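You operate a simulated robot arm through the tools that you are given. There is no shell and no other tool.

Carry out the task below with a simulated robot arm. There is one attempt and no reset: what you move stays moved.

Task
Wind 2 turns of thread on the carbon block beside the winder, then stand it in the grey box.
Fine: the thread lever goes on to wind and off again before the block comes out. Set down upright: carbon block.
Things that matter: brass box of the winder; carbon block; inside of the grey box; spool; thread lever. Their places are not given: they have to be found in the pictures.

It is judged by the outcome, as a careful person would: the job done as asked, and still so three seconds after it is handed in. It fails if anything else is knocked over, pushed out of place, dropped, spilled or broken.

Robot
A 6-joint arm with a two-finger gripper, fixed in place. Base frame: the origin is at the foot of the arm, x ahead of it, y to its left, z up. Readings come in m, rad, newtons and seconds.
With the tool pointing down near the work surface it reaches from about 0.3 to 0.74 m from the base axis. Its first joint turns from -2.897 to 2.897 rad. Payload 1.57 kg.
The TCP is the grasp point between the finger pads, 0.021 m short of the fingertips. In the tool frame z runs along the fingers and y along their closing line. The gripper opens to 0.07 m. The gripper's body begins 0.05 m behind the TCP.
Orientation is that of the tool frame in the base frame, as [roll, pitch, yaw] about the fixed x, y, z axes, in that order (R = Rz(yaw) Ry(pitch) Rx(roll)). With the fingers straight down and closing along the base's y, the tool's x points along the base's -x, its y along +y and its z along -z.

Tools
- The arm moves only by the tool move_arm. Its arguments are lists of equal length, an entry for each row: "translation": the shift along the tool's x, y, z in units of 25 mm (1.0 is 25 mm), a list of three; "turn": the turn, a rotation vector about the tool's x, y, z in units of 5 degrees (1.0 is 5 degrees), a list of three; "gripper": the finger opening in m, from 0 to 0.07. In form: {"translation": [[tx, ty, tz], ...], "turn": [[ax, ay, az], ...], "gripper": [gripper, ...]}. A call has 1 to 20 rows; each row shifts and turns the commanded pose from where the row before left it, along the tool's axes as they then stand. A call with a number of a shift or a turn outside -1 to 1 is refused whole. A row lasts 0.2 s, in which the tool goes at most 0.05 m and 0.15 rad; a call with a longer step from one row to the next is refused whole, and so is a gripper value outside its range. Where a pose cannot be reached the arm comes as near as it can. A force on the tool above 70 N (or 10 N above the force at the start of the call, whichever is more), or a blocked arm, ends the call early, and 0.2 s more pass. Each finger halts on what it meets, pressing with about 30 N; the grip force reading is that of the motor and also rises with nothing between the fingers. The clock runs only during rows and for 0.2 s after the last one: add rows that do not move to give the fingers time. The reply holds the time, the measured pose of the TCP, the force on the tool along the base axes, the opening and the grip force, in the units named above and with some noise, with the torque about the TCP (base axes, N m) and any sound that the robot's microphone picked up.
- Cameras (640 x 400 px; columns grow to the right, rows downward): "scene" is fixed at [0.2081, 0.4986, 1.4633]; the picture's right is [-0.83, -0.55, 0.00], its down [-0.32, 0.48, -0.81] and it looks along [0.45, -0.68, -0.58] (base axes); focal length 239 px, centre (320, 200). "wrist" rides on the gripper at [0.079, 0.004, -0.081] in the tool frame; the picture's right is [-0.05, 1.00, 0.00], its down [-0.67, -0.04, -0.74] and it looks along [-0.74, -0.04, 0.67] (tool axes); focal length 256 px, centre (320, 200).
- get_image(camera): a new picture of that camera. No time passes.
- probe_pixels(camera, pixels): there is no depth. For up to 12 entries [column, row, z] of the newest picture of that camera ("zoom" is the newest enlarged one), the place [x, y] in the base frame at which the ray of that pixel passes the height z, good to about 0.002 m, but the place of the scene camera against the robot may be out by one fixed shift of up to 0.025 m in any direction. No time passes.
- zoom(camera, box): a new picture of the part [left, top, right, bottom] of that camera's present view, enlarged. No time passes.
- sign_off(): hands the job in; it is judged then, once.

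Open the gripper and draw the arm clear of the work before you hand the job in, unless the task says otherwise.

The tools are called after ">>>" as name(argument=value, ...) on one line, values as JSON. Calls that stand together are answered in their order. move_arm: Moves the arm, as the interface text tells. Its arguments: {"type":"object","properties":{"translation":{"type":"array","items":{"type":"array","items":{"type":"number"}}},"turn":{"type":"array","items":{"type":"array","items":{"type":"number"}}},"gripper":{"type":"array","items":{"type":"number"}}},"required":["translation","turn","gripper"]} The other tools are called the same way: get_image (camera) takes a picture; probe_pixels (camera, pixels) gives the place at which the rays of pixels pass given heights; zoom (camera, box) takes an enlarged picture of a part of a camera's view; sign_off () hands the job in.

At the start:

```text
t: 0.0
ee_pos: [0.3436, 0.1379, 1.3196]
ee_rot: [-3.141, 0.0, -3.14]
contact_force: [-0.1, 0.3, -0.8]
ft_torque: [-0.01, 0.0, 0.01]
opening: 0.07
grip_force: 0.1
```

scene: 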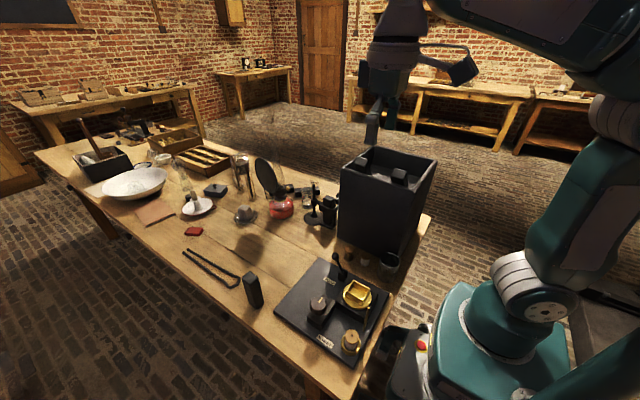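
wrist: 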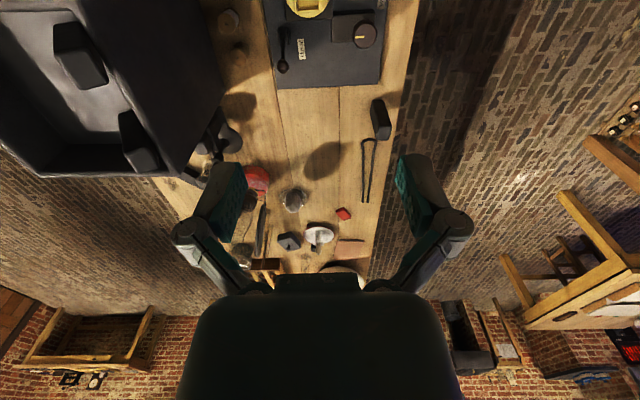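

The scene shows a dark winder plate around (335,310) with a brass box at (357,292), a black block at (253,290), and a tall grey box at (385,200). I'll zoom in on these for detail.

>>> zoom(camera="scene", box=[260, 240, 420, 380])

>>> zoom(camera="scene", box=[320, 130, 450, 270])

>>> zoom(camera="wrist", box=[200, 0, 430, 150])

```text
2.86 times, centred on (340, 310) of scene
```

zoom: 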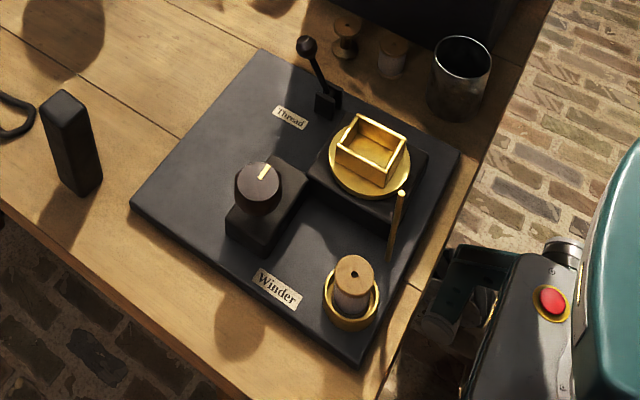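

```text
2.86 times, centred on (385, 200) of scene
```

zoom: 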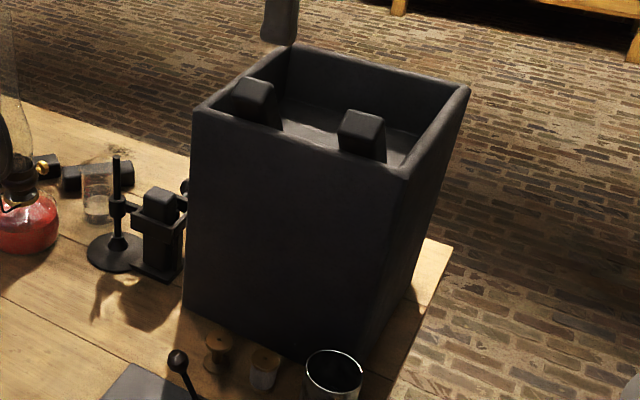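

```text
2.67 times, centred on (315, 75) of wrist
```

zoom: 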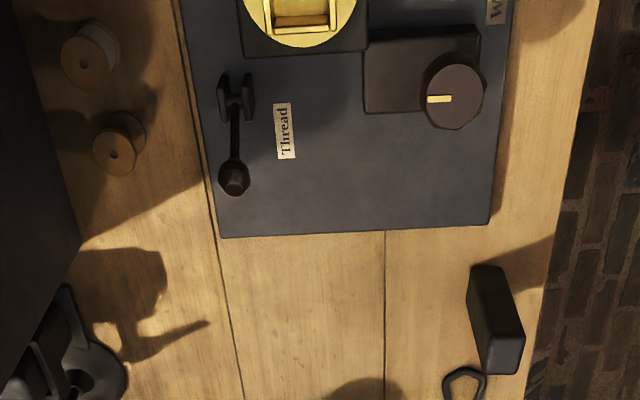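

The plate carries a brass square box on a turntable, a knob, a "Thread" lever and a spool; the grey box already has two blocks standing in it. I'll probe the same points in both cameras at several heights to work out the table height.

>>> probe_pixels(camera="wrist", pixels=[[278.3, 88.9, 0.8], [278.3, 88.9, 0.75], [278.3, 88.9, 0.7], [378.7, 83.2, 0.8], [378.7, 83.2, 0.75], [378.7, 83.2, 0.7]])

>>> probe_pixels(camera="scene", pixels=[[320, 258, 0.8], [320, 258, 0.75], [320, 258, 0.7], [273.5, 311, 0.8], [273.5, 311, 0.75], [273.5, 311, 0.7]])

```text
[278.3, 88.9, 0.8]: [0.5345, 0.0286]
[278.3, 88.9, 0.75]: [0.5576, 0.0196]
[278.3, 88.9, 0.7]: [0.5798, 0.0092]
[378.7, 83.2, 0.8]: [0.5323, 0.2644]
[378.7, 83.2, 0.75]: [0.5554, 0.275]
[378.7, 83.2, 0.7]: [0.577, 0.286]
```

```text
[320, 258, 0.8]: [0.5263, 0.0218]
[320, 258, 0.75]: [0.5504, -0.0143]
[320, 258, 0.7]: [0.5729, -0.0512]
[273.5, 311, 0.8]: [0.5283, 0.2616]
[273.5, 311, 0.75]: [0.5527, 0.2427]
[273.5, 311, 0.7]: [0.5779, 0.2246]
```

Both cameras agree on the plate corners at about z≈0.80. I'll lower the tool straight down by 0.15 m for a second wrist view so I can triangulate heights.

>>> move_arm(translation=[[0, 0, 1], [0, 0, 1], [0, 0, 1], [0, 0, 1], [0, 0, 1], [0, 0, 1], [0, 0, 0]], turn=[[0, 0, 0], [0, 0, 0], [0, 0, 0], [0, 0, 0], [0, 0, 0], [0, 0, 0], [0, 0, 0]], gripper=[0.07, 0.07, 0.07, 0.07, 0.07, 0.07, 0.07])

>>> get_image(camera="wrist")

>>> get_image(camera="scene")

```text
t: 1.6
ee_pos: [0.3439, 0.1374, 1.1686]
ee_rot: [-3.141, -0.001, -3.138]
contact_force: [-0.5, 0.4, 0.2]
ft_torque: [-0.02, -0.02, 0.0]
opening: 0.0701
grip_force: 0.1
```

```text
taken
```

wrist: 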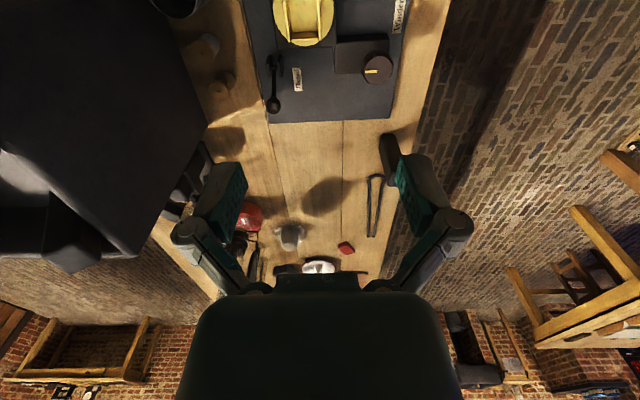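

```text
taken
```

scene: 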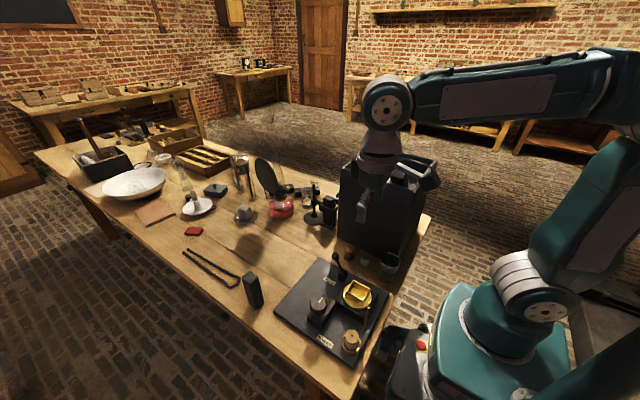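

The plate's far edge is now near row 120. I'll zoom in on both views to read corner pixels and probe them.

>>> zoom(camera="wrist", box=[220, 0, 440, 138])

>>> zoom(camera="wrist", box=[0, 0, 240, 280])

```text
2.90 times, centred on (330, 69) of wrist
```

zoom: 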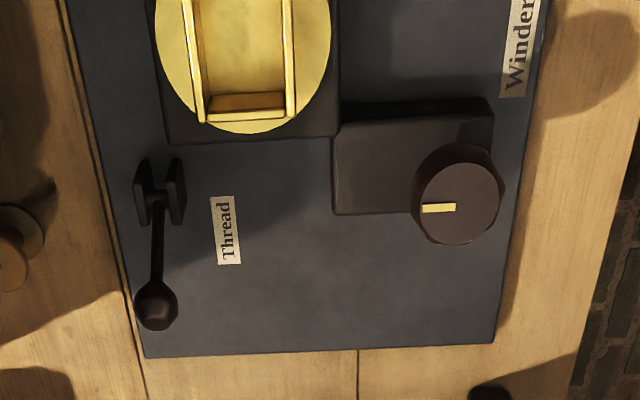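

```text
1.43 times, centred on (120, 140) of wrist
```

zoom: 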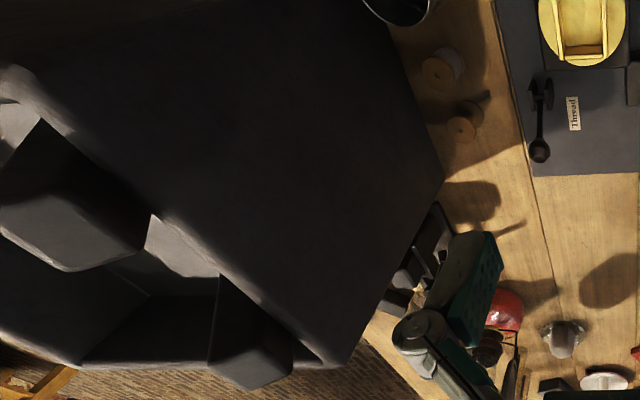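

Plate corners are now at about (269.7,123.5) and (389.7,118.0). I'll probe them at several heights to compare with the earlier picture.

>>> probe_pixels(camera="wrist", pixels=[[269.66, 123.5, 0.82], [269.66, 123.5, 0.8], [269.66, 123.5, 0.78], [269.66, 123.5, 0.76], [389.66, 118, 0.82], [389.66, 118, 0.8], [389.66, 118, 0.78], [389.66, 118, 0.76]])

```text
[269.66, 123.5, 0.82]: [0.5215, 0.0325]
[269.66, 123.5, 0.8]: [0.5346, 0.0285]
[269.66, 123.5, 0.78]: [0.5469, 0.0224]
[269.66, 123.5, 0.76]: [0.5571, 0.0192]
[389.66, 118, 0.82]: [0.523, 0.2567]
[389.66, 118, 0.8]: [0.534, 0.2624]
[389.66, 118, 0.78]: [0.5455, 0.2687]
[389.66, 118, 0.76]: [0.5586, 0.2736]
```

The two wrist views agree on z≈0.80 for the plate top. Next I'll zoom in on the carbon block and the brass box in the scene view to get their sizes and shapes.

>>> zoom(camera="scene", box=[225, 255, 289, 325])

>>> zoom(camera="scene", box=[320, 250, 400, 310])

>>> zoom(camera="scene", box=[300, 290, 400, 370])

```text
5.71 times, centred on (257, 290) of scene
```

zoom: 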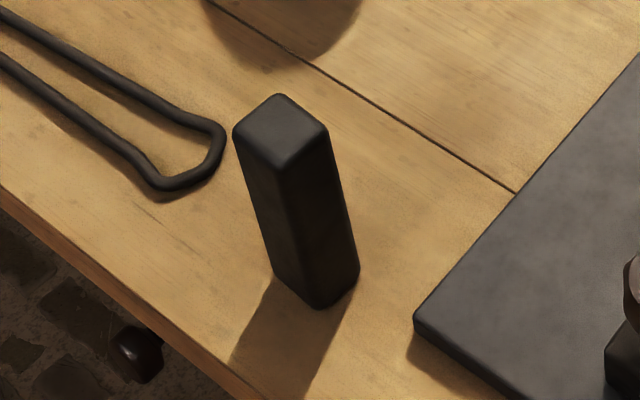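

```text
6.67 times, centred on (360, 280) of scene
```

zoom: 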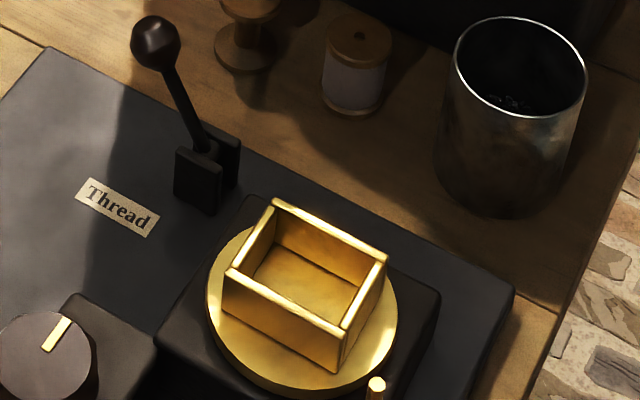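

```text
5.00 times, centred on (350, 330) of scene
```

zoom: 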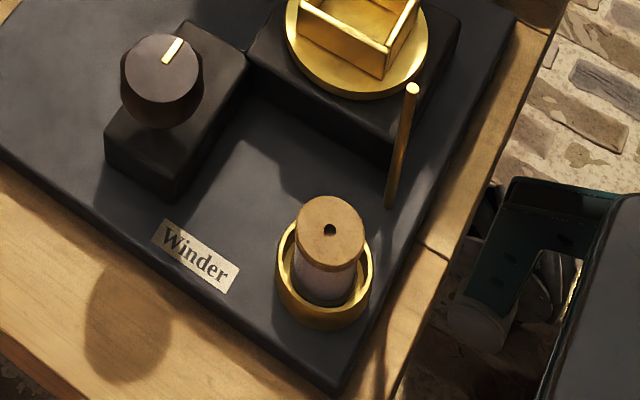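

The block is an upright square post, and the brass box is an open square holder on a turntable. I'll probe the block's base and top, the box rim and other items with the scene camera, allowing for its fixed shift.

>>> probe_pixels(camera="scene", pixels=[[257, 308.9, 0.79], [248.8, 303.1, 0.79], [263.7, 302.6, 0.79], [250.5, 285.3, 0.88], [241.8, 278.6, 0.88], [249.6, 271.6, 0.88], [258.2, 277.2, 0.88], [250.5, 285.3, 0.9], [258.2, 277.2, 0.9], [241.8, 278.6, 0.9]])

>>> probe_pixels(camera="wrist", pixels=[[272, 105, 0.86], [376, 62, 0.86], [282, 6, 0.86], [333, 8, 0.86]])

```text
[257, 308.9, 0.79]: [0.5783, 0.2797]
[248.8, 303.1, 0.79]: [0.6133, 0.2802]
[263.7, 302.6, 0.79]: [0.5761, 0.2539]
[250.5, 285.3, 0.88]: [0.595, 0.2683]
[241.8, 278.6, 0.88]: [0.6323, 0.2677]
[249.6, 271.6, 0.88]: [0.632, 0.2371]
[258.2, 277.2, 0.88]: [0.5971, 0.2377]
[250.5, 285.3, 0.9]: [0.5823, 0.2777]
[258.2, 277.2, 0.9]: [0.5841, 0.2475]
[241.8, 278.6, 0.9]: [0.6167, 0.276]
```

```text
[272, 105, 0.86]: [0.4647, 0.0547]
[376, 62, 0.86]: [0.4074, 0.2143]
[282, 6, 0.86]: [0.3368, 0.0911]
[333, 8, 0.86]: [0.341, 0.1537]
```

The block is about 36 × 28 mm in plan and roughly 0.11 m tall. Now I'll probe the brass box rim corners, turntable, knob, lever and spool in the scene view at plausible heights.

>>> probe_pixels(camera="scene", pixels=[[353.25, 280, 0.86], [370, 289.3, 0.86], [363, 299.5, 0.86], [346.2, 290.8, 0.86], [353.25, 280, 0.88], [363, 299.5, 0.88], [336, 256.5, 0.88], [341, 277, 0.8], [318, 303, 0.86], [352, 335, 0.86], [369, 288, 0.86]])

>>> move_arm(translation=[[0, 1, 0], [0, 1, 0], [0, 0, 0], [0, 0, 0], [0, 0, 0], [0, 0, 0], [0, 0, 0], [0, 0, 0], [0, 0, 0], [0, 0, 0], [0, 0, 0], [0, 0, 0], [0, 0, 0], [0, 0, 0], [0, 0, 0], [0, 0, 0], [0, 0, 0], [0, 0, 0], [0, 0, 0]], turn=[[0, 0, 1], [0, 0, 1], [0, 0, 1], [0, 0, 1], [0, 0, 1], [0, 0, 1], [0, 0, 1], [0, 0, 1], [0, 0, 1], [0, 0, 1], [0, 0, 1], [0, 0, 1], [0, 0, 1], [0, 0, 1], [0, 0, 1], [0, 0, 1], [0, 0, 1], [0, 0, 1], [0, 0, 0]], gripper=[0.07, 0.07, 0.07, 0.07, 0.07, 0.07, 0.07, 0.07, 0.07, 0.07, 0.07, 0.07, 0.07, 0.07, 0.07, 0.07, 0.07, 0.07, 0.07])

>>> get_image(camera="wrist")

```text
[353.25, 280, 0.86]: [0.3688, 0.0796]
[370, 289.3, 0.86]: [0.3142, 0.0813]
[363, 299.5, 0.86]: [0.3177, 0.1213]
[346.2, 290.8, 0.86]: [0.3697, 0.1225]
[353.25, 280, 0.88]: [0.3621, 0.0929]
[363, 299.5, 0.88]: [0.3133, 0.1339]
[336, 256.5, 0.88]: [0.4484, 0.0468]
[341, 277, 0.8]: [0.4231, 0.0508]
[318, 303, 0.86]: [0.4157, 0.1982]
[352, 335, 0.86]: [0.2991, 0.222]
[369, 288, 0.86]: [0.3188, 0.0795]
```

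```text
t: 5.6
ee_pos: [0.3463, 0.1886, 1.1697]
ee_rot: [-3.14, 0.002, 1.571]
contact_force: [-0.2, -0.6, -0.3]
ft_torque: [-0.02, 0.03, 0.01]
opening: 0.0699
grip_force: 0.1
```

```text
taken
```

wrist: 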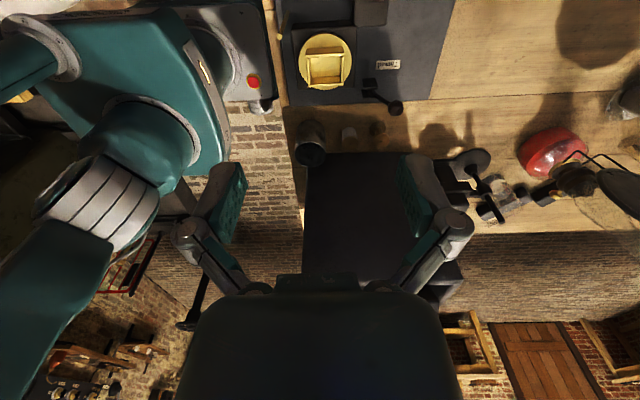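

The box rim spans roughly x 0.316–0.369, y 0.080–0.122, with its long side along x like the block. The camera now looks towards −y, so I'll back off towards +y to bring the whole plate into view.

>>> move_arm(translation=[[1, 0, 0], [1, 0, 0], [1, 0, 0], [1, 0, 0], [1, 0, 0], [1, 0, 0], [1, 0, 1], [0, 0, 1], [0, 0, 0]], turn=[[0, 0, 0], [0, 0, 0], [0, 0, 0], [0, 0, 0], [0, 0, 0], [0, 0, 0], [0, 0, 0], [0, 0, 0], [0, 0, 0]], gripper=[0.07, 0.07, 0.07, 0.07, 0.07, 0.07, 0.07, 0.07, 0.07])

>>> get_image(camera="wrist")

>>> get_image(camera="scene")

```text
t: 7.6
ee_pos: [0.3461, 0.3634, 1.1189]
ee_rot: [3.141, 0.003, 1.572]
contact_force: [0.5, -0.5, -0.2]
ft_torque: [0.0, 0.0, 0.01]
opening: 0.0701
grip_force: 0.0
```

```text
taken
```

wrist: 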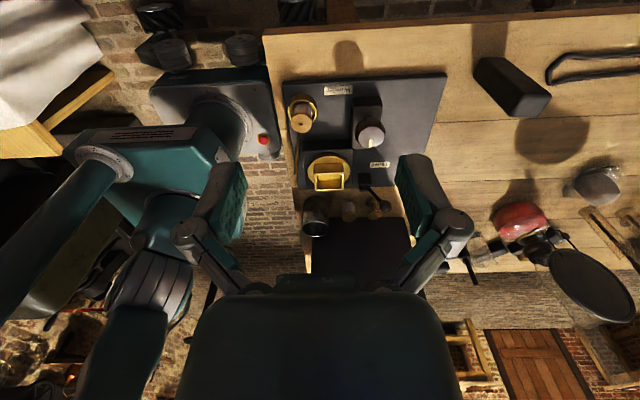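

```text
taken
```

scene: 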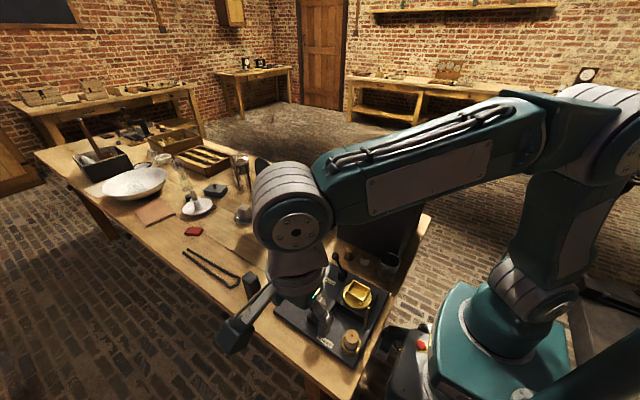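

The whole plate is now in the wrist view around (365,140). I'll zoom in on it.

>>> zoom(camera="wrist", box=[270, 65, 460, 225])

>>> zoom(camera="wrist", box=[280, 80, 400, 155])

>>> zoom(camera="wrist", box=[290, 140, 410, 215])

```text
2.50 times, centred on (365, 145) of wrist
```

zoom: 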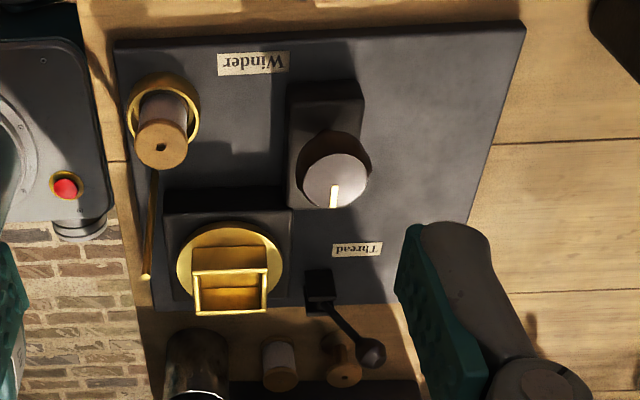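

```text
5.33 times, centred on (340, 118) of wrist
```

zoom: 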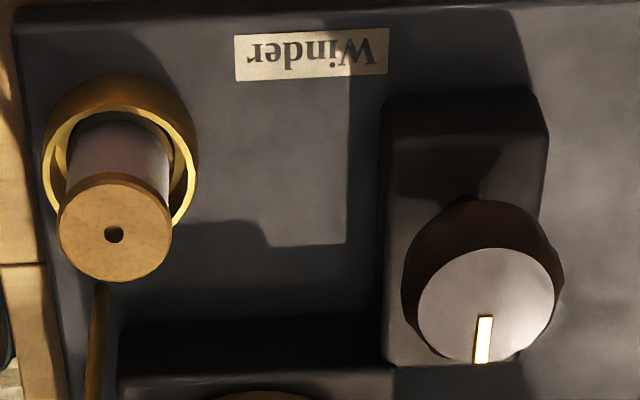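

```text
5.33 times, centred on (350, 178) of wrist
```

zoom: 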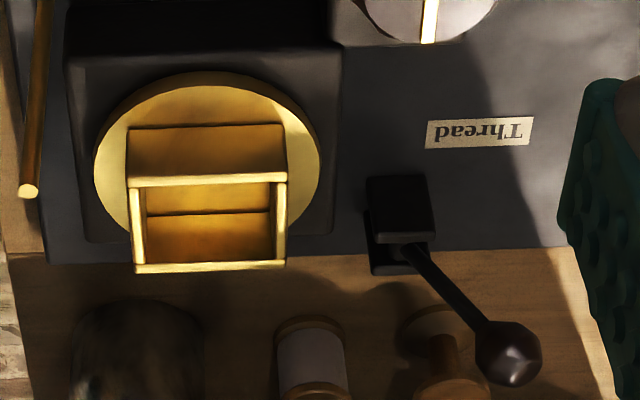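

I can make out the gearbox with its knob, the turntable with the brass box, the spool in its cup and the lever leaning to +x. Before picking anything up I'll get the grey box geometry, probing its rim corners in the scene view at z≈1.09 (from triangulation).

>>> probe_pixels(camera="scene", pixels=[[341.3, 169.2, 1.09], [416.5, 192.3, 1.09], [436.7, 160.8, 1.09], [375.2, 144.8, 1.09], [348, 241, 0.79], [398, 262, 0.79]])

>>> probe_pixels(camera="wrist", pixels=[[334.9, 96, 0.8], [304, 124.6, 0.86], [303, 115, 0.82], [369, 127, 0.87], [340, 174, 0.87]])

```text
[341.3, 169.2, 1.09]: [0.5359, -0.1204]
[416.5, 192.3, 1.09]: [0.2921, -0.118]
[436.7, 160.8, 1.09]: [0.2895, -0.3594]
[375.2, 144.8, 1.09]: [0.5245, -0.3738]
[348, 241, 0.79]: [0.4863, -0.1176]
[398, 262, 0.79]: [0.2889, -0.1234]
```

```text
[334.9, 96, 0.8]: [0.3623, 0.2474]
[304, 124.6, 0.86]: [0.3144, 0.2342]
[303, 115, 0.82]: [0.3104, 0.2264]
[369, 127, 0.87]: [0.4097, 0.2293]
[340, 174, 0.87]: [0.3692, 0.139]
```

The grey box rim is about x 0.29–0.53, y −0.36 to −0.12 at z≈1.09. I'll raise the arm and move it to a viewpoint looking down into the box.

>>> move_arm(translation=[[0, 0, -1], [0, 0, -1], [-1, 0, -1], [-1, 0, -1], [-1, 0, -1], [-1, 0, -1], [-1, 0, -1], [-1, 0, -1], [-1, 0, -1], [-1, 0, -1], [-1, 0, 0], [-1, 0, 0], [-1, 0, 0], [-1, 0, 0], [-1, 0, 0], [-1, 0, 0], [0, 1, 0], [0, 1, 0], [0, 0, 0]], turn=[[0, 0, 0], [0, 0, 0], [0, 0, 0], [0, 0, 0], [0, 0, 0], [0, 0, 0], [0, 0, 0], [0, 0, 0], [0, 0, 0], [0, 0, 0], [0, 0, 0], [0, 0, 0], [0, 0, 0], [0, 0, 0], [0, 0, 0], [0, 0, 0], [0, 0, 0], [0, 0, 0], [0, 0, 0]], gripper=[0.07, 0.07, 0.07, 0.07, 0.07, 0.07, 0.07, 0.07, 0.07, 0.07, 0.07, 0.07, 0.07, 0.07, 0.07, 0.07, 0.07, 0.07, 0.07])

>>> get_image(camera="wrist")

>>> get_image(camera="scene")

```text
t: 11.6
ee_pos: [0.3952, 0.0112, 1.3628]
ee_rot: [3.138, 0.001, 1.575]
contact_force: [-0.4, 0.3, 0.7]
ft_torque: [0.02, -0.01, 0.0]
opening: 0.0698
grip_force: 0.0
out of reach, approached as far as the arm can: row 10, 18
```

```text
taken
```

wrist: 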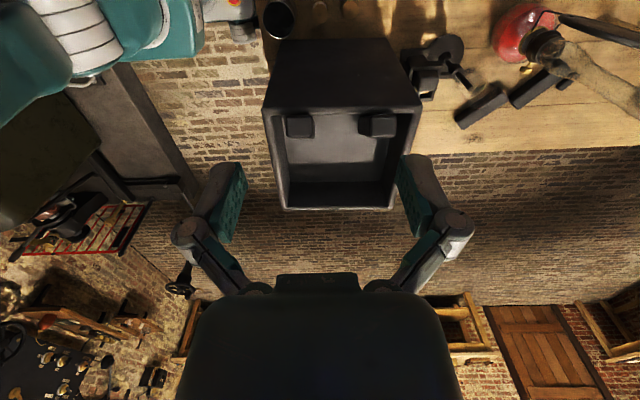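

```text
taken
```

scene: 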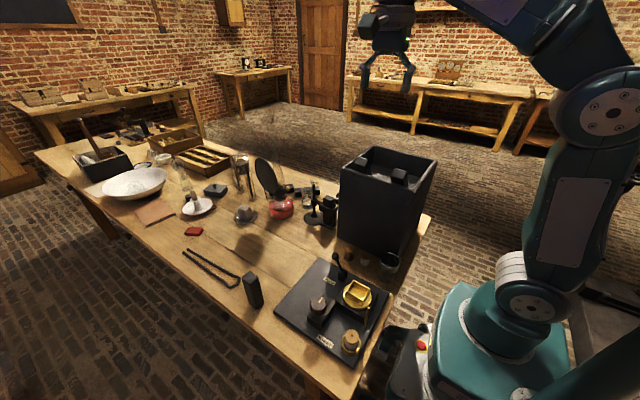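

The box interior is now visible around (345,150), with two blocks at the near side. I'll zoom in on it.

>>> zoom(camera="wrist", box=[250, 85, 430, 215])

>>> zoom(camera="scene", box=[335, 140, 445, 210])

```text
3.08 times, centred on (340, 150) of wrist
```

zoom: 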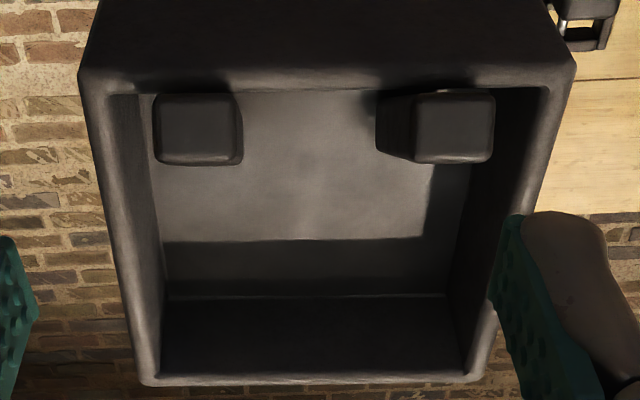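

```text
5.71 times, centred on (390, 175) of scene
```

zoom: 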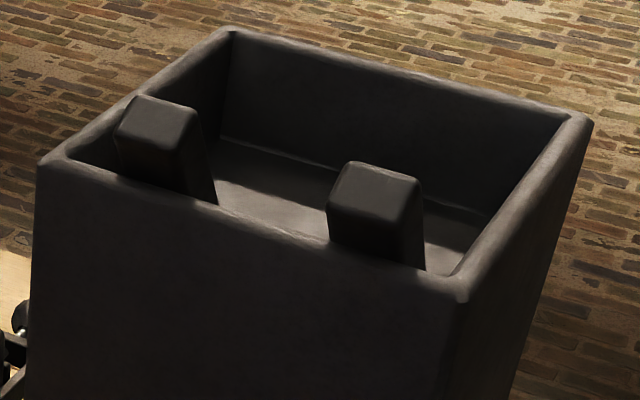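

The rim and floor are clear; the back wall's rim is at row ≈207 and it meets the floor at row ≈181. I'll probe these at several heights to find the floor level, along with the blocks inside.

>>> probe_pixels(camera="wrist", pixels=[[333.5, 206.8, 1.09], [333.5, 206.8, 1.1], [333.5, 181.5, 1.05], [333.5, 181.5, 1.02], [333.5, 181.5, 1.0], [333.5, 181.5, 0.98], [333.5, 181.5, 0.95], [289.7, 181.5, 1.0], [382, 181.5, 1.0], [263.5, 109, 1.09], [421, 109, 1.09]])

>>> probe_pixels(camera="wrist", pixels=[[287, 115.5, 1.09], [315.5, 115.5, 1.09], [288.5, 137, 1.09], [316, 138, 1.09], [370.5, 116, 1.09], [394.5, 116, 1.09], [370, 136.5, 1.09], [395, 136.5, 1.09], [358, 132, 1.0], [288.5, 208, 1.09], [391.5, 206, 1.09]])

```text
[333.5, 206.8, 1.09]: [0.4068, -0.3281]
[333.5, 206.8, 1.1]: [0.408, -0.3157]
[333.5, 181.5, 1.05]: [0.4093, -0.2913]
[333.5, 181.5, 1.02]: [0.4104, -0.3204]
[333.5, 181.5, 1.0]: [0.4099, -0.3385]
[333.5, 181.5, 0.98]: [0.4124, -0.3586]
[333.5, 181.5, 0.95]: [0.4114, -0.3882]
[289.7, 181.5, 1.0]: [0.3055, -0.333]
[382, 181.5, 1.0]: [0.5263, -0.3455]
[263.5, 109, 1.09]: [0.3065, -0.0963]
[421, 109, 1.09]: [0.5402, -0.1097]
```

```text
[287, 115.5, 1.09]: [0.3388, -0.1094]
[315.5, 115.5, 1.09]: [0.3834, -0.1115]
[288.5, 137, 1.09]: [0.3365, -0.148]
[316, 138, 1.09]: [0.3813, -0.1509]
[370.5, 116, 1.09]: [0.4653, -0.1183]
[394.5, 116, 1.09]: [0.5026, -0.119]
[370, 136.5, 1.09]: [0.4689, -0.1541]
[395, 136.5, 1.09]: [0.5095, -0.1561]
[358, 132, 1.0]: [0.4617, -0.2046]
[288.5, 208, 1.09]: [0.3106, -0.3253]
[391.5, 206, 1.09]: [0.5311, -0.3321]
```

The box floor is at about z≈1.0–1.01, with free floor around (0.42,−0.24). Now I'll rotate back to the original yaw so the fingers close along y, then head for the carbon block.

>>> move_arm(translation=[[0, 0, 1], [0, 0, 1], [0, 0, 0], [0, 0, 0], [0, 0, 0], [0, 0, 0], [0, 0, 0], [0, 0, 0], [0, 0, 0], [0, 0, 0], [0, 0, 0], [0, 0, 0], [0, 0, 0], [0, 0, 0], [0, 0, 0], [0, 0, 0], [0, 0, 0], [0, 0, 0], [0, 0, 0]], turn=[[0, 0, -1], [0, 0, -1], [0, 0, -1], [0, 0, -1], [0, 0, -1], [0, 0, -1], [0, 0, -1], [0, 0, -1], [0, 0, -1], [0, 0, -1], [0, 0, -1], [0, 0, -1], [0, 0, -1], [0, 0, -1], [0, 0, -1], [0, 0, -1], [0, 0, -1], [0, 0, -1], [0, 0, 0]], gripper=[0.07, 0.07, 0.07, 0.07, 0.07, 0.07, 0.07, 0.07, 0.07, 0.07, 0.07, 0.07, 0.07, 0.07, 0.07, 0.07, 0.07, 0.07, 0.07])

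>>> move_arm(translation=[[0, 1, 0], [0, 1, 0], [0, 1, 0], [0, 1, 0], [0, 1, 0], [0, 1, 1], [0, 1, 1], [0, 1, 1], [0, 1, 1], [0, 1, 1], [0, 0, 1], [0, 0, 1], [0, 0, 1], [0, 0, 1], [0, 0, 1], [0, 0, 0]], turn=[[0, 0, 0], [0, 0, 0], [0, 0, 0], [0, 0, 0], [0, 0, 0], [0, 0, 0], [0, 0, 0], [0, 0, 0], [0, 0, 0], [0, 0, 0], [0, 0, 0], [0, 0, 0], [0, 0, 0], [0, 0, 0], [0, 0, 0], [0, 0, 0]], gripper=[0.07, 0.07, 0.07, 0.07, 0.07, 0.07, 0.07, 0.07, 0.07, 0.07, 0.07, 0.07, 0.07, 0.07, 0.07, 0.07])

>>> get_image(camera="wrist")

>>> get_image(camera="scene")

```text
t: 15.6
ee_pos: [0.3959, 0.0133, 1.3129]
ee_rot: [-3.14, 0.001, -3.136]
contact_force: [0.3, 0.7, 0.0]
ft_torque: [0.01, 0.02, -0.01]
opening: 0.0701
grip_force: 0.1
```

```text
t: 19.0
ee_pos: [0.3952, 0.2612, 1.0612]
ee_rot: [-3.139, -0.001, -3.139]
contact_force: [0.1, -0.4, -0.4]
ft_torque: [-0.03, -0.01, 0.0]
opening: 0.0699
grip_force: 0.0
```

```text
taken
```

wrist: 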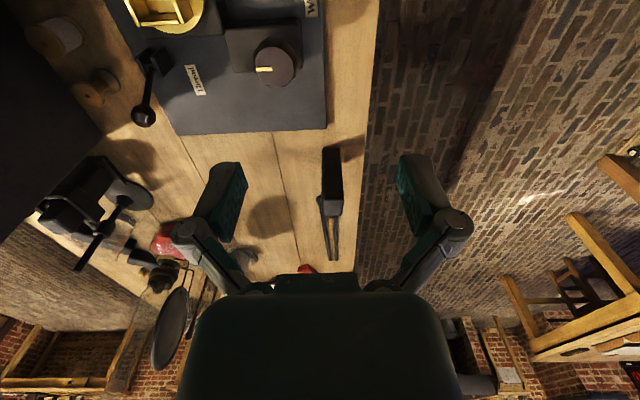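

```text
taken
```

scene: 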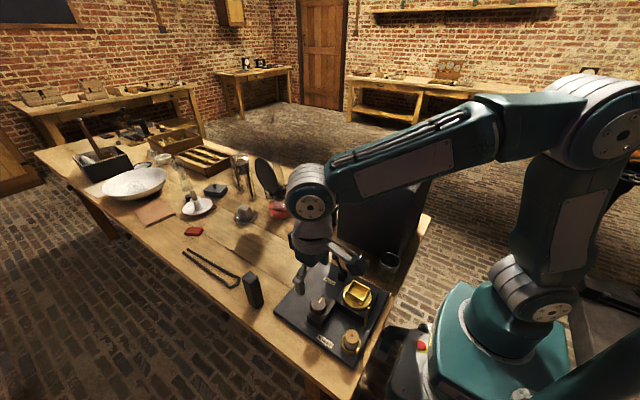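

The block is in the wrist view at about (332,180). I'll zoom in to read its edges, and also the lever and knob, which are now close.

>>> zoom(camera="wrist", box=[292, 130, 372, 230])

>>> zoom(camera="wrist", box=[110, 0, 330, 138])

```text
4.00 times, centred on (332, 180) of wrist
```

zoom: 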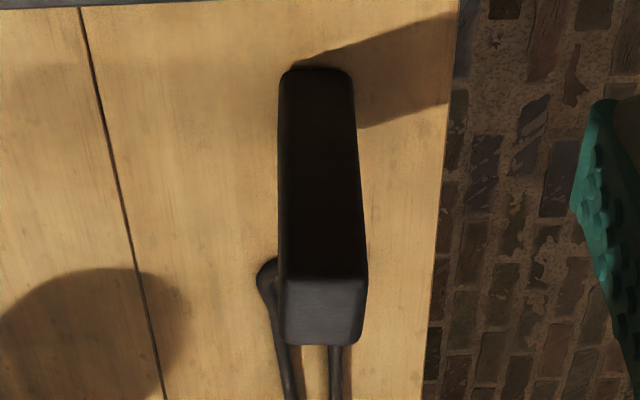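

```text
2.90 times, centred on (220, 69) of wrist
```

zoom: 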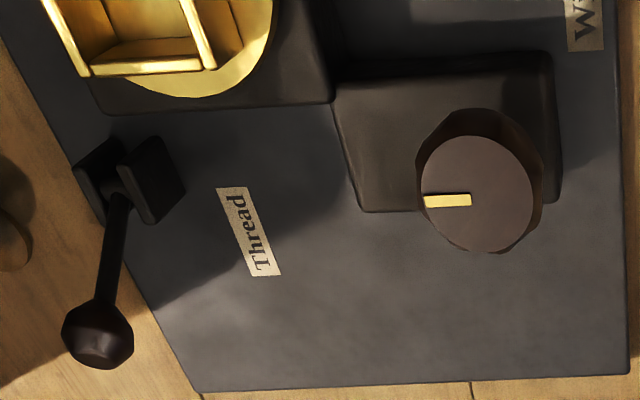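

Block base near edge is at (322.5,148)–(340,148), top near edge (323,201)–(344,200), top far edge row ≈216. I'll probe these.

>>> probe_pixels(camera="wrist", pixels=[[322.5, 148, 0.79], [340, 148, 0.79], [323.3, 201, 0.9], [343.7, 200.5, 0.9], [324, 215.7, 0.9], [342.5, 215.7, 0.9], [323.3, 201, 0.91], [343.7, 200.5, 0.91], [322.5, 148, 0.78]])

>>> probe_pixels(camera="wrist", pixels=[[275.8, 67, 0.85], [275.8, 67, 0.87], [275.8, 67, 0.83], [143.4, 114.5, 0.88], [143.4, 114.5, 0.86], [143.4, 114.5, 0.9], [146, 62, 0.82], [140, 23, 0.86], [181, 23, 0.86]])

```text
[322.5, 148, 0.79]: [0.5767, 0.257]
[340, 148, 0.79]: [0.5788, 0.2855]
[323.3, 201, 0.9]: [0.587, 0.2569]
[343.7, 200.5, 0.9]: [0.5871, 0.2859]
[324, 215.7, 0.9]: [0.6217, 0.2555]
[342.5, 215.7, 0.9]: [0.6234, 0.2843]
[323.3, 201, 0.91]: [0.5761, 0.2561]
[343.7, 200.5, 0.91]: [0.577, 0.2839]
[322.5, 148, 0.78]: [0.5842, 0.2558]
```

```text
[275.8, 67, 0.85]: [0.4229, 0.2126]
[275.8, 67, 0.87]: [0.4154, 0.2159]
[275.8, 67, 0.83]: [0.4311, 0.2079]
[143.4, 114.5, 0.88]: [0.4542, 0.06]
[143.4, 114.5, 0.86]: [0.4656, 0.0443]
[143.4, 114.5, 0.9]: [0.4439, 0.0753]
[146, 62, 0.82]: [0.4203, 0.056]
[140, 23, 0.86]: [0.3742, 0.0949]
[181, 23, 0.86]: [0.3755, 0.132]
```

The block is centred at about (0.596, 0.271), 35 × 29 mm, with its top at z≈0.908. I'll move above it and look again before lowering.

>>> move_arm(translation=[[-1, 0.39, 0], [-1, 0, 0], [-1, 0, 0], [-1, 0, 0], [-1, 0, 0], [-1, 0, 0], [-1, 0, 0], [-1, 0, 0], [0, 0, 1], [0, 0, 1], [0, 0, 0]], turn=[[0, 0, 0], [0, 0, 0], [0, 0, 0], [0, 0, 0], [0, 0, 0], [0, 0, 0], [0, 0, 0], [0, 0, 0], [0, 0, 0], [0, 0, 0], [0, 0, 0]], gripper=[0.07, 0.07, 0.07, 0.07, 0.07, 0.07, 0.07, 0.07, 0.07, 0.07, 0.07])

>>> get_image(camera="wrist")

```text
t: 21.4
ee_pos: [0.5965, 0.2737, 1.0105]
ee_rot: [-3.14, -0.001, -3.141]
contact_force: [0.0, -0.9, -0.1]
ft_torque: [-0.01, 0.01, -0.01]
opening: 0.0698
grip_force: 0.1
```

```text
taken
```

wrist: 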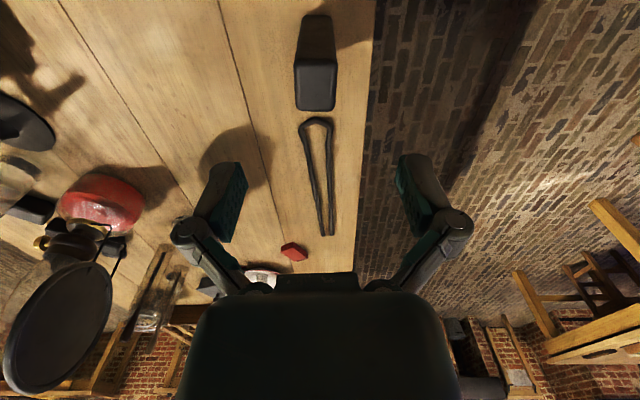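

The block's top face spans roughly (296–337, 61) to (300–334, 110). I'll zoom in and probe it to confirm the centring.

>>> zoom(camera="wrist", box=[270, 0, 370, 120])

>>> probe_pixels(camera="wrist", pixels=[[295.5, 62, 0.905], [337.5, 62, 0.905], [299, 108, 0.905], [334, 108, 0.905], [302, 16, 0.79], [331, 16, 0.79]])

```text
3.33 times, centred on (320, 60) of wrist
```

zoom: 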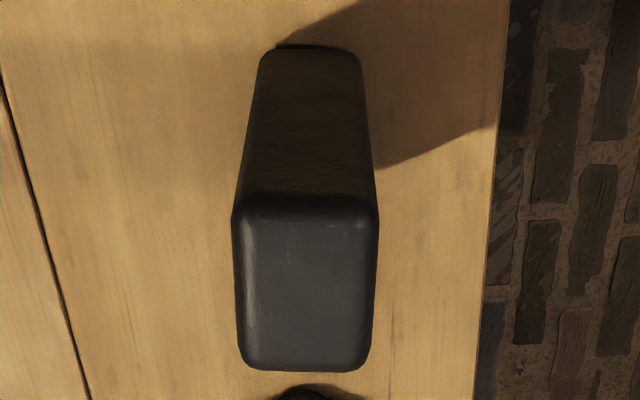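

```text
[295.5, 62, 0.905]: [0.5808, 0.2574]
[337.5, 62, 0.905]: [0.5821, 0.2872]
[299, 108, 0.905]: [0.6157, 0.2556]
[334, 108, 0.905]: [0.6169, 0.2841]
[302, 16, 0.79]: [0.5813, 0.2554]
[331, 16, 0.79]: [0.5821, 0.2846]
```

The block's centre is about (0.598, 0.271), so I need a small −y correction. I'll lower to z≈0.88 and close on it.

>>> move_arm(translation=[[-0.04, -0.1, 1], [0, 0, 1], [0, 0, 1], [0, 0, 1], [0, 0, 0.6], [0, 0, 0.6], [0, 0, 0], [0, 0, 0], [0, 0, 0], [0, 0, 0], [0, 0, 0]], turn=[[0, 0, 0], [0, 0, 0], [0, 0, 0], [0, 0, 0], [0, 0, 0], [0, 0, 0], [0, 0, 0], [0, 0, 0], [0, 0, 0], [0, 0, 0], [0, 0, 0]], gripper=[0.07, 0.07, 0.07, 0.07, 0.07, 0.07, 0.07, 0.01, 0.01, 0.01, 0.01])

>>> get_image(camera="wrist")

>>> get_image(camera="scene")

```text
t: 23.8
ee_pos: [0.5969, 0.2699, 0.8824]
ee_rot: [-3.141, 0.004, -3.141]
contact_force: [3.9, 0.2, 16.7]
ft_torque: [-0.06, -0.27, 0.0]
opening: 0.0315
grip_force: 30.3
```

```text
taken
```

wrist: 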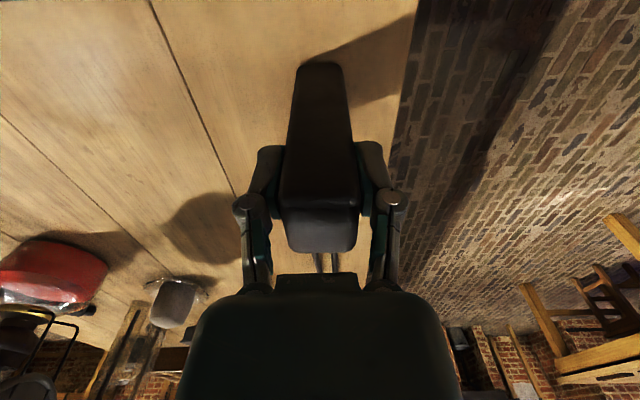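

```text
taken
```

scene: 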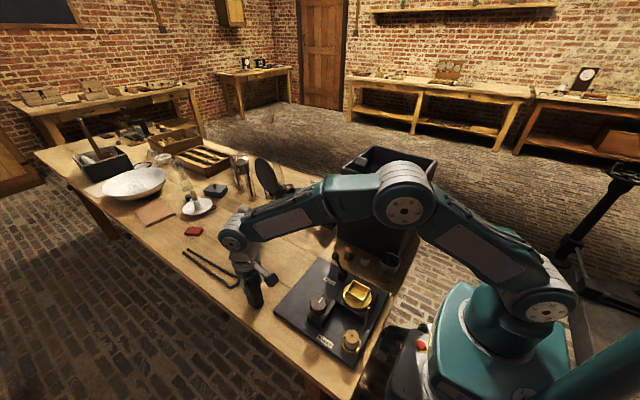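

The gripper has closed on the block with the opening at 31.5 mm and 30 N. I'll lift it a little and check the force.

>>> move_arm(translation=[[0, 0, -0.4], [0, 0, -0.8], [0, 0, -1], [0, 0, 0]], turn=[[0, 0, 0], [0, 0, 0], [0, 0, 0], [0, 0, 0]], gripper=[0.01, 0.01, 0.01, 0.01])

>>> get_image(camera="wrist")

>>> get_image(camera="scene")

```text
t: 24.8
ee_pos: [0.5958, 0.2701, 0.9366]
ee_rot: [-3.141, -0.001, -3.141]
contact_force: [-0.3, 0.3, -2.4]
ft_torque: [0.0, 0.02, -0.03]
opening: 0.032
grip_force: 29.9
```

```text
taken
```

wrist: 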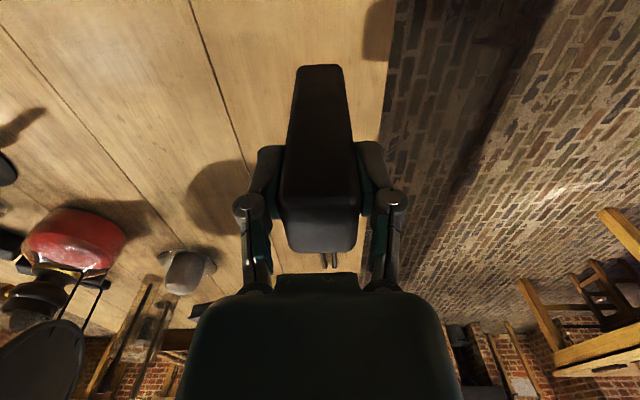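

```text
taken
```

scene: 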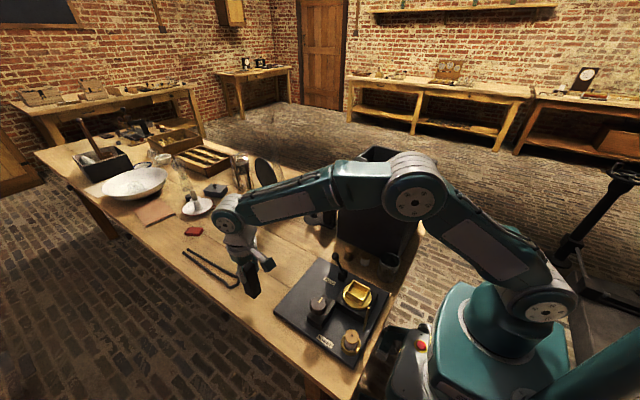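

The block is held and hanging straight, with a load of about 2.4 N. I'll raise it and carry it to a point high above the brass box to measure the box from there.

>>> move_arm(translation=[[0, 0, -1], [0, 0, -1], [0, 0, -1], [0, 0, -1], [0, 0, -1], [0, 0, -1], [1, -0.66, 0], [1, -0.66, 0], [1, -0.66, 0], [1, -0.66, 0], [1, -0.66, 0], [1, -0.66, 0], [1, -0.66, 0], [1, -0.66, 0], [1, -0.66, 0], [0.88, -0.66, 0], [0, 0, 0]], turn=[[0, 0, 0], [0, 0, 0], [0, 0, 0], [0, 0, 0], [0, 0, 0], [0, 0, 0], [0, 0, 0], [0, 0, 0], [0, 0, 0], [0, 0, 0], [0, 0, 0], [0, 0, 0], [0, 0, 0], [0, 0, 0], [0, 0, 0], [0, 0, 0], [0, 0, 0]], gripper=[0.01, 0.01, 0.01, 0.01, 0.01, 0.01, 0.01, 0.01, 0.01, 0.01, 0.01, 0.01, 0.01, 0.01, 0.01, 0.01, 0.01])

>>> get_image(camera="wrist")

>>> get_image(camera="scene")

```text
t: 28.4
ee_pos: [0.3486, 0.1043, 1.0883]
ee_rot: [-3.14, 0.0, -3.141]
contact_force: [0.7, 0.2, -2.3]
ft_torque: [0.03, 0.0, -0.02]
opening: 0.0316
grip_force: 30.1
```

```text
taken
```

wrist: 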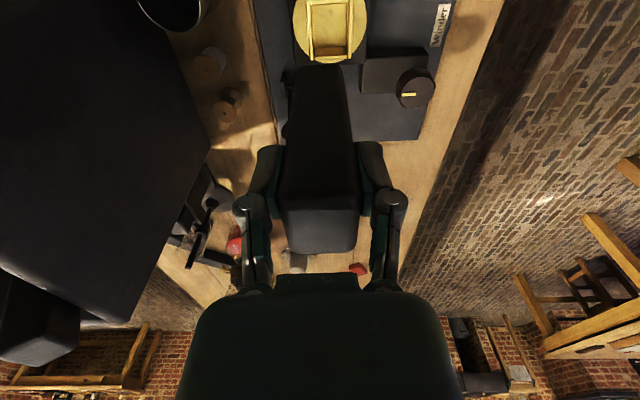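

```text
taken
```

scene: 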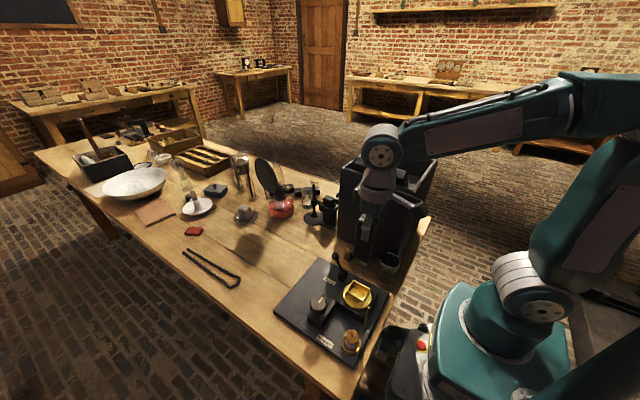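

The brass box is visible at about (330,30) in the wrist view. I'll zoom in and measure its walls.

>>> zoom(camera="wrist", box=[270, 0, 390, 75])

>>> zoom(camera="scene", box=[330, 265, 386, 315])

```text
5.33 times, centred on (330, 38) of wrist
```

zoom: 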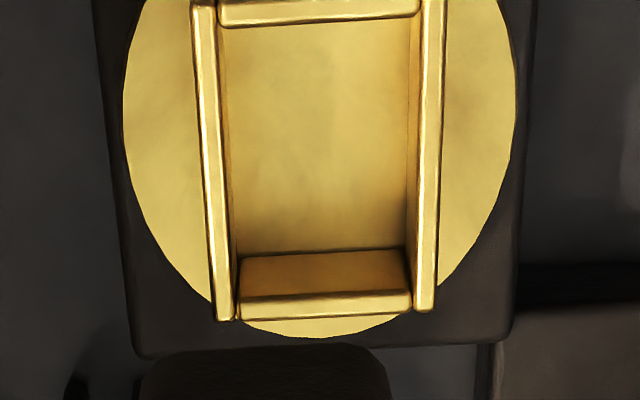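

```text
8.00 times, centred on (358, 290) of scene
```

zoom: 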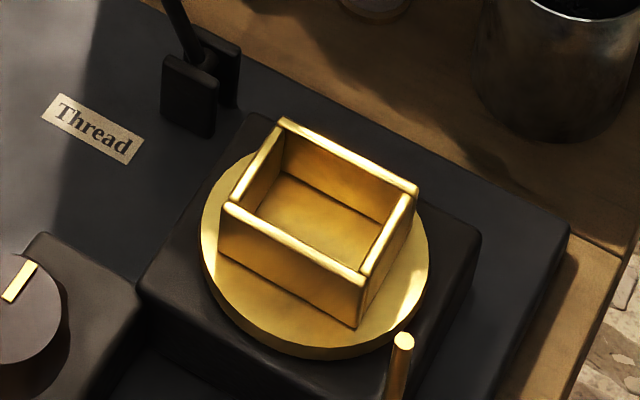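

I can read the rim clearly: inner side walls near cols 312 and 348.6, far inner rim at row ≈56. I'll probe the far outer corners in both cameras at several heights to get the rim height.

>>> probe_pixels(camera="wrist", pixels=[[310.7, 60.5, 0.85], [310.7, 60.5, 0.865], [310.7, 60.5, 0.88], [351.6, 59, 0.85], [351.6, 59, 0.865], [351.6, 59, 0.88], [312, 30.5, 0.865], [348.6, 30.5, 0.865], [330, 4.6, 0.865], [330, 55.8, 0.865], [315, 47.8, 0.84], [346.5, 47.8, 0.84]])

>>> probe_pixels(camera="scene", pixels=[[353, 279.75, 0.85], [353, 279.75, 0.865], [353, 279.75, 0.88], [346.5, 290.9, 0.85], [346.5, 290.9, 0.865], [346.5, 290.9, 0.88], [363.25, 300, 0.865], [370.1, 288.1, 0.865]])

```text
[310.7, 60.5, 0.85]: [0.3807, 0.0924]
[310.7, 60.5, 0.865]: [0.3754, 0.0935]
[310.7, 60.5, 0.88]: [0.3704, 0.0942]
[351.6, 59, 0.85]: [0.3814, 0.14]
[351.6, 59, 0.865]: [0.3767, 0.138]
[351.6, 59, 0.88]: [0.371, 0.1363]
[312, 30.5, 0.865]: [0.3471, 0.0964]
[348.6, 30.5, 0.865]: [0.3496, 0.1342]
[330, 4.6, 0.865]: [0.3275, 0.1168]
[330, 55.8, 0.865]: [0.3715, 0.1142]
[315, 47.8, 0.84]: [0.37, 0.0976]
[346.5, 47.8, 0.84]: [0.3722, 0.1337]
```

```text
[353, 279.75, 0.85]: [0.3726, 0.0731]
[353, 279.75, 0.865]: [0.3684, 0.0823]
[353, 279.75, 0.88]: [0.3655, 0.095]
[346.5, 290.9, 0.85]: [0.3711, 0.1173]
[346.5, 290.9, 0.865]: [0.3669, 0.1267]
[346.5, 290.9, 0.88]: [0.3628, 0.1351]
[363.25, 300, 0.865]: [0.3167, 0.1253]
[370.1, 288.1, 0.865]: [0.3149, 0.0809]
```

The rim is at about z≈0.868. The inner opening spans x≈0.3275–0.3715 and y≈0.096–0.134, giving 3–4 mm clearance per side. I'll check the box's angle and the held block's position in the gripper.

>>> probe_pixels(camera="wrist", pixels=[[306, 0.5, 0.868], [310.7, 60.5, 0.868], [353.8, 0.5, 0.868], [351.6, 59, 0.868], [310.5, 1, 0.868], [313.7, 59.5, 0.868], [349.7, 1, 0.868], [347.6, 57, 0.868]])

>>> zoom(camera="wrist", box=[240, 50, 400, 270])

```text
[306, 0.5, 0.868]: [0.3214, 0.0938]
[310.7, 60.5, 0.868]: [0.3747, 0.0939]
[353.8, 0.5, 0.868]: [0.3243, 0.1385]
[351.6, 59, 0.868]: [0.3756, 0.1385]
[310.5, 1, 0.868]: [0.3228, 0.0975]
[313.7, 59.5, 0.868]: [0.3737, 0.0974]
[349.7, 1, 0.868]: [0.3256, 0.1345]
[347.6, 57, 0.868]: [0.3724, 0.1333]
```

```text
1.82 times, centred on (320, 160) of wrist
```

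zoom: 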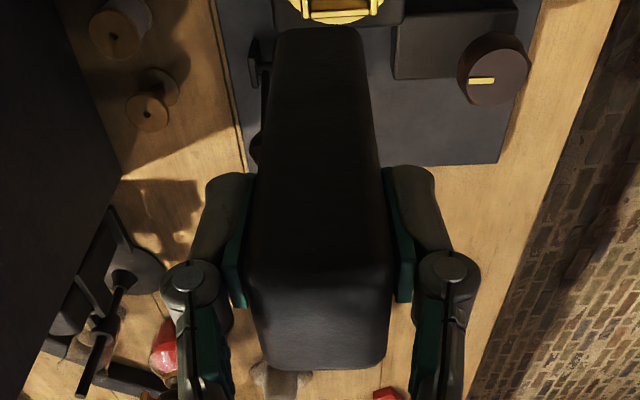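

The box is axis-aligned with its inner centre at about (0.349, 0.116). I'll check the held block's lower near edge at (295–339, 66.6) to see its offset from the TCP.

>>> probe_pixels(camera="wrist", pixels=[[295.3, 66.6, 0.993], [339.2, 66.6, 0.993], [295.3, 66.6, 0.998], [282, 198.5, 1.11], [358, 198.5, 1.11], [289, 247, 1.11], [352, 247, 1.11]])

>>> zoom(camera="wrist", box=[270, 50, 370, 112])

```text
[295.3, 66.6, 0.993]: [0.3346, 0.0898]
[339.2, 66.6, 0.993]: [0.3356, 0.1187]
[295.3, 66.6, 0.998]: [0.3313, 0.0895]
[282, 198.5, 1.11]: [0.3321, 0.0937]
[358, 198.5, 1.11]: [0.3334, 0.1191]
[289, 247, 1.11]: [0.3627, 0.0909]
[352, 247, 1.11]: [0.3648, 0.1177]
```

```text
6.40 times, centred on (320, 81) of wrist
```

zoom: 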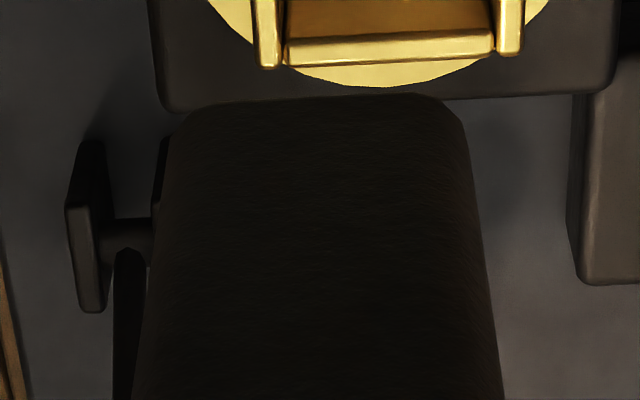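

The block's centre is within about 1 mm of the TCP. I'll shift +11 mm in y and lower until the block's bottom is about 2 cm above the rim, then check the alignment.

>>> move_arm(translation=[[0, 0.45, 0], [0, 0, 1], [0, 0, 1], [0, 0, 1], [0, 0, 0.8], [0, 0, 0], [0, 0, 0]], turn=[[0, 0, 0], [0, 0, 0], [0, 0, 0], [0, 0, 0], [0, 0, 0], [0, 0, 0], [0, 0, 0]], gripper=[0.01, 0.01, 0.01, 0.01, 0.01, 0.01, 0.01])

>>> get_image(camera="wrist")

>>> get_image(camera="scene")

```text
t: 30.0
ee_pos: [0.3495, 0.116, 0.9915]
ee_rot: [-3.138, 0.001, -3.141]
contact_force: [-0.2, -0.8, -1.5]
ft_torque: [-0.01, 0.02, -0.01]
opening: 0.0318
grip_force: 30.5
```

```text
taken
```

wrist: 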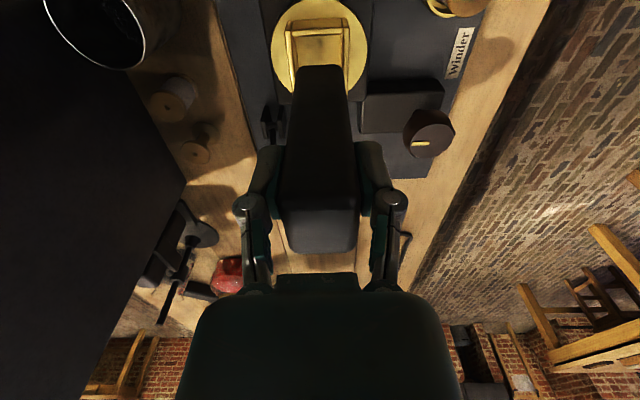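

```text
taken
```

scene: 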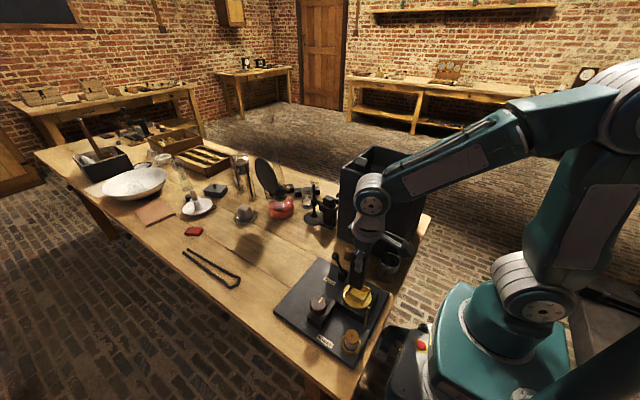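

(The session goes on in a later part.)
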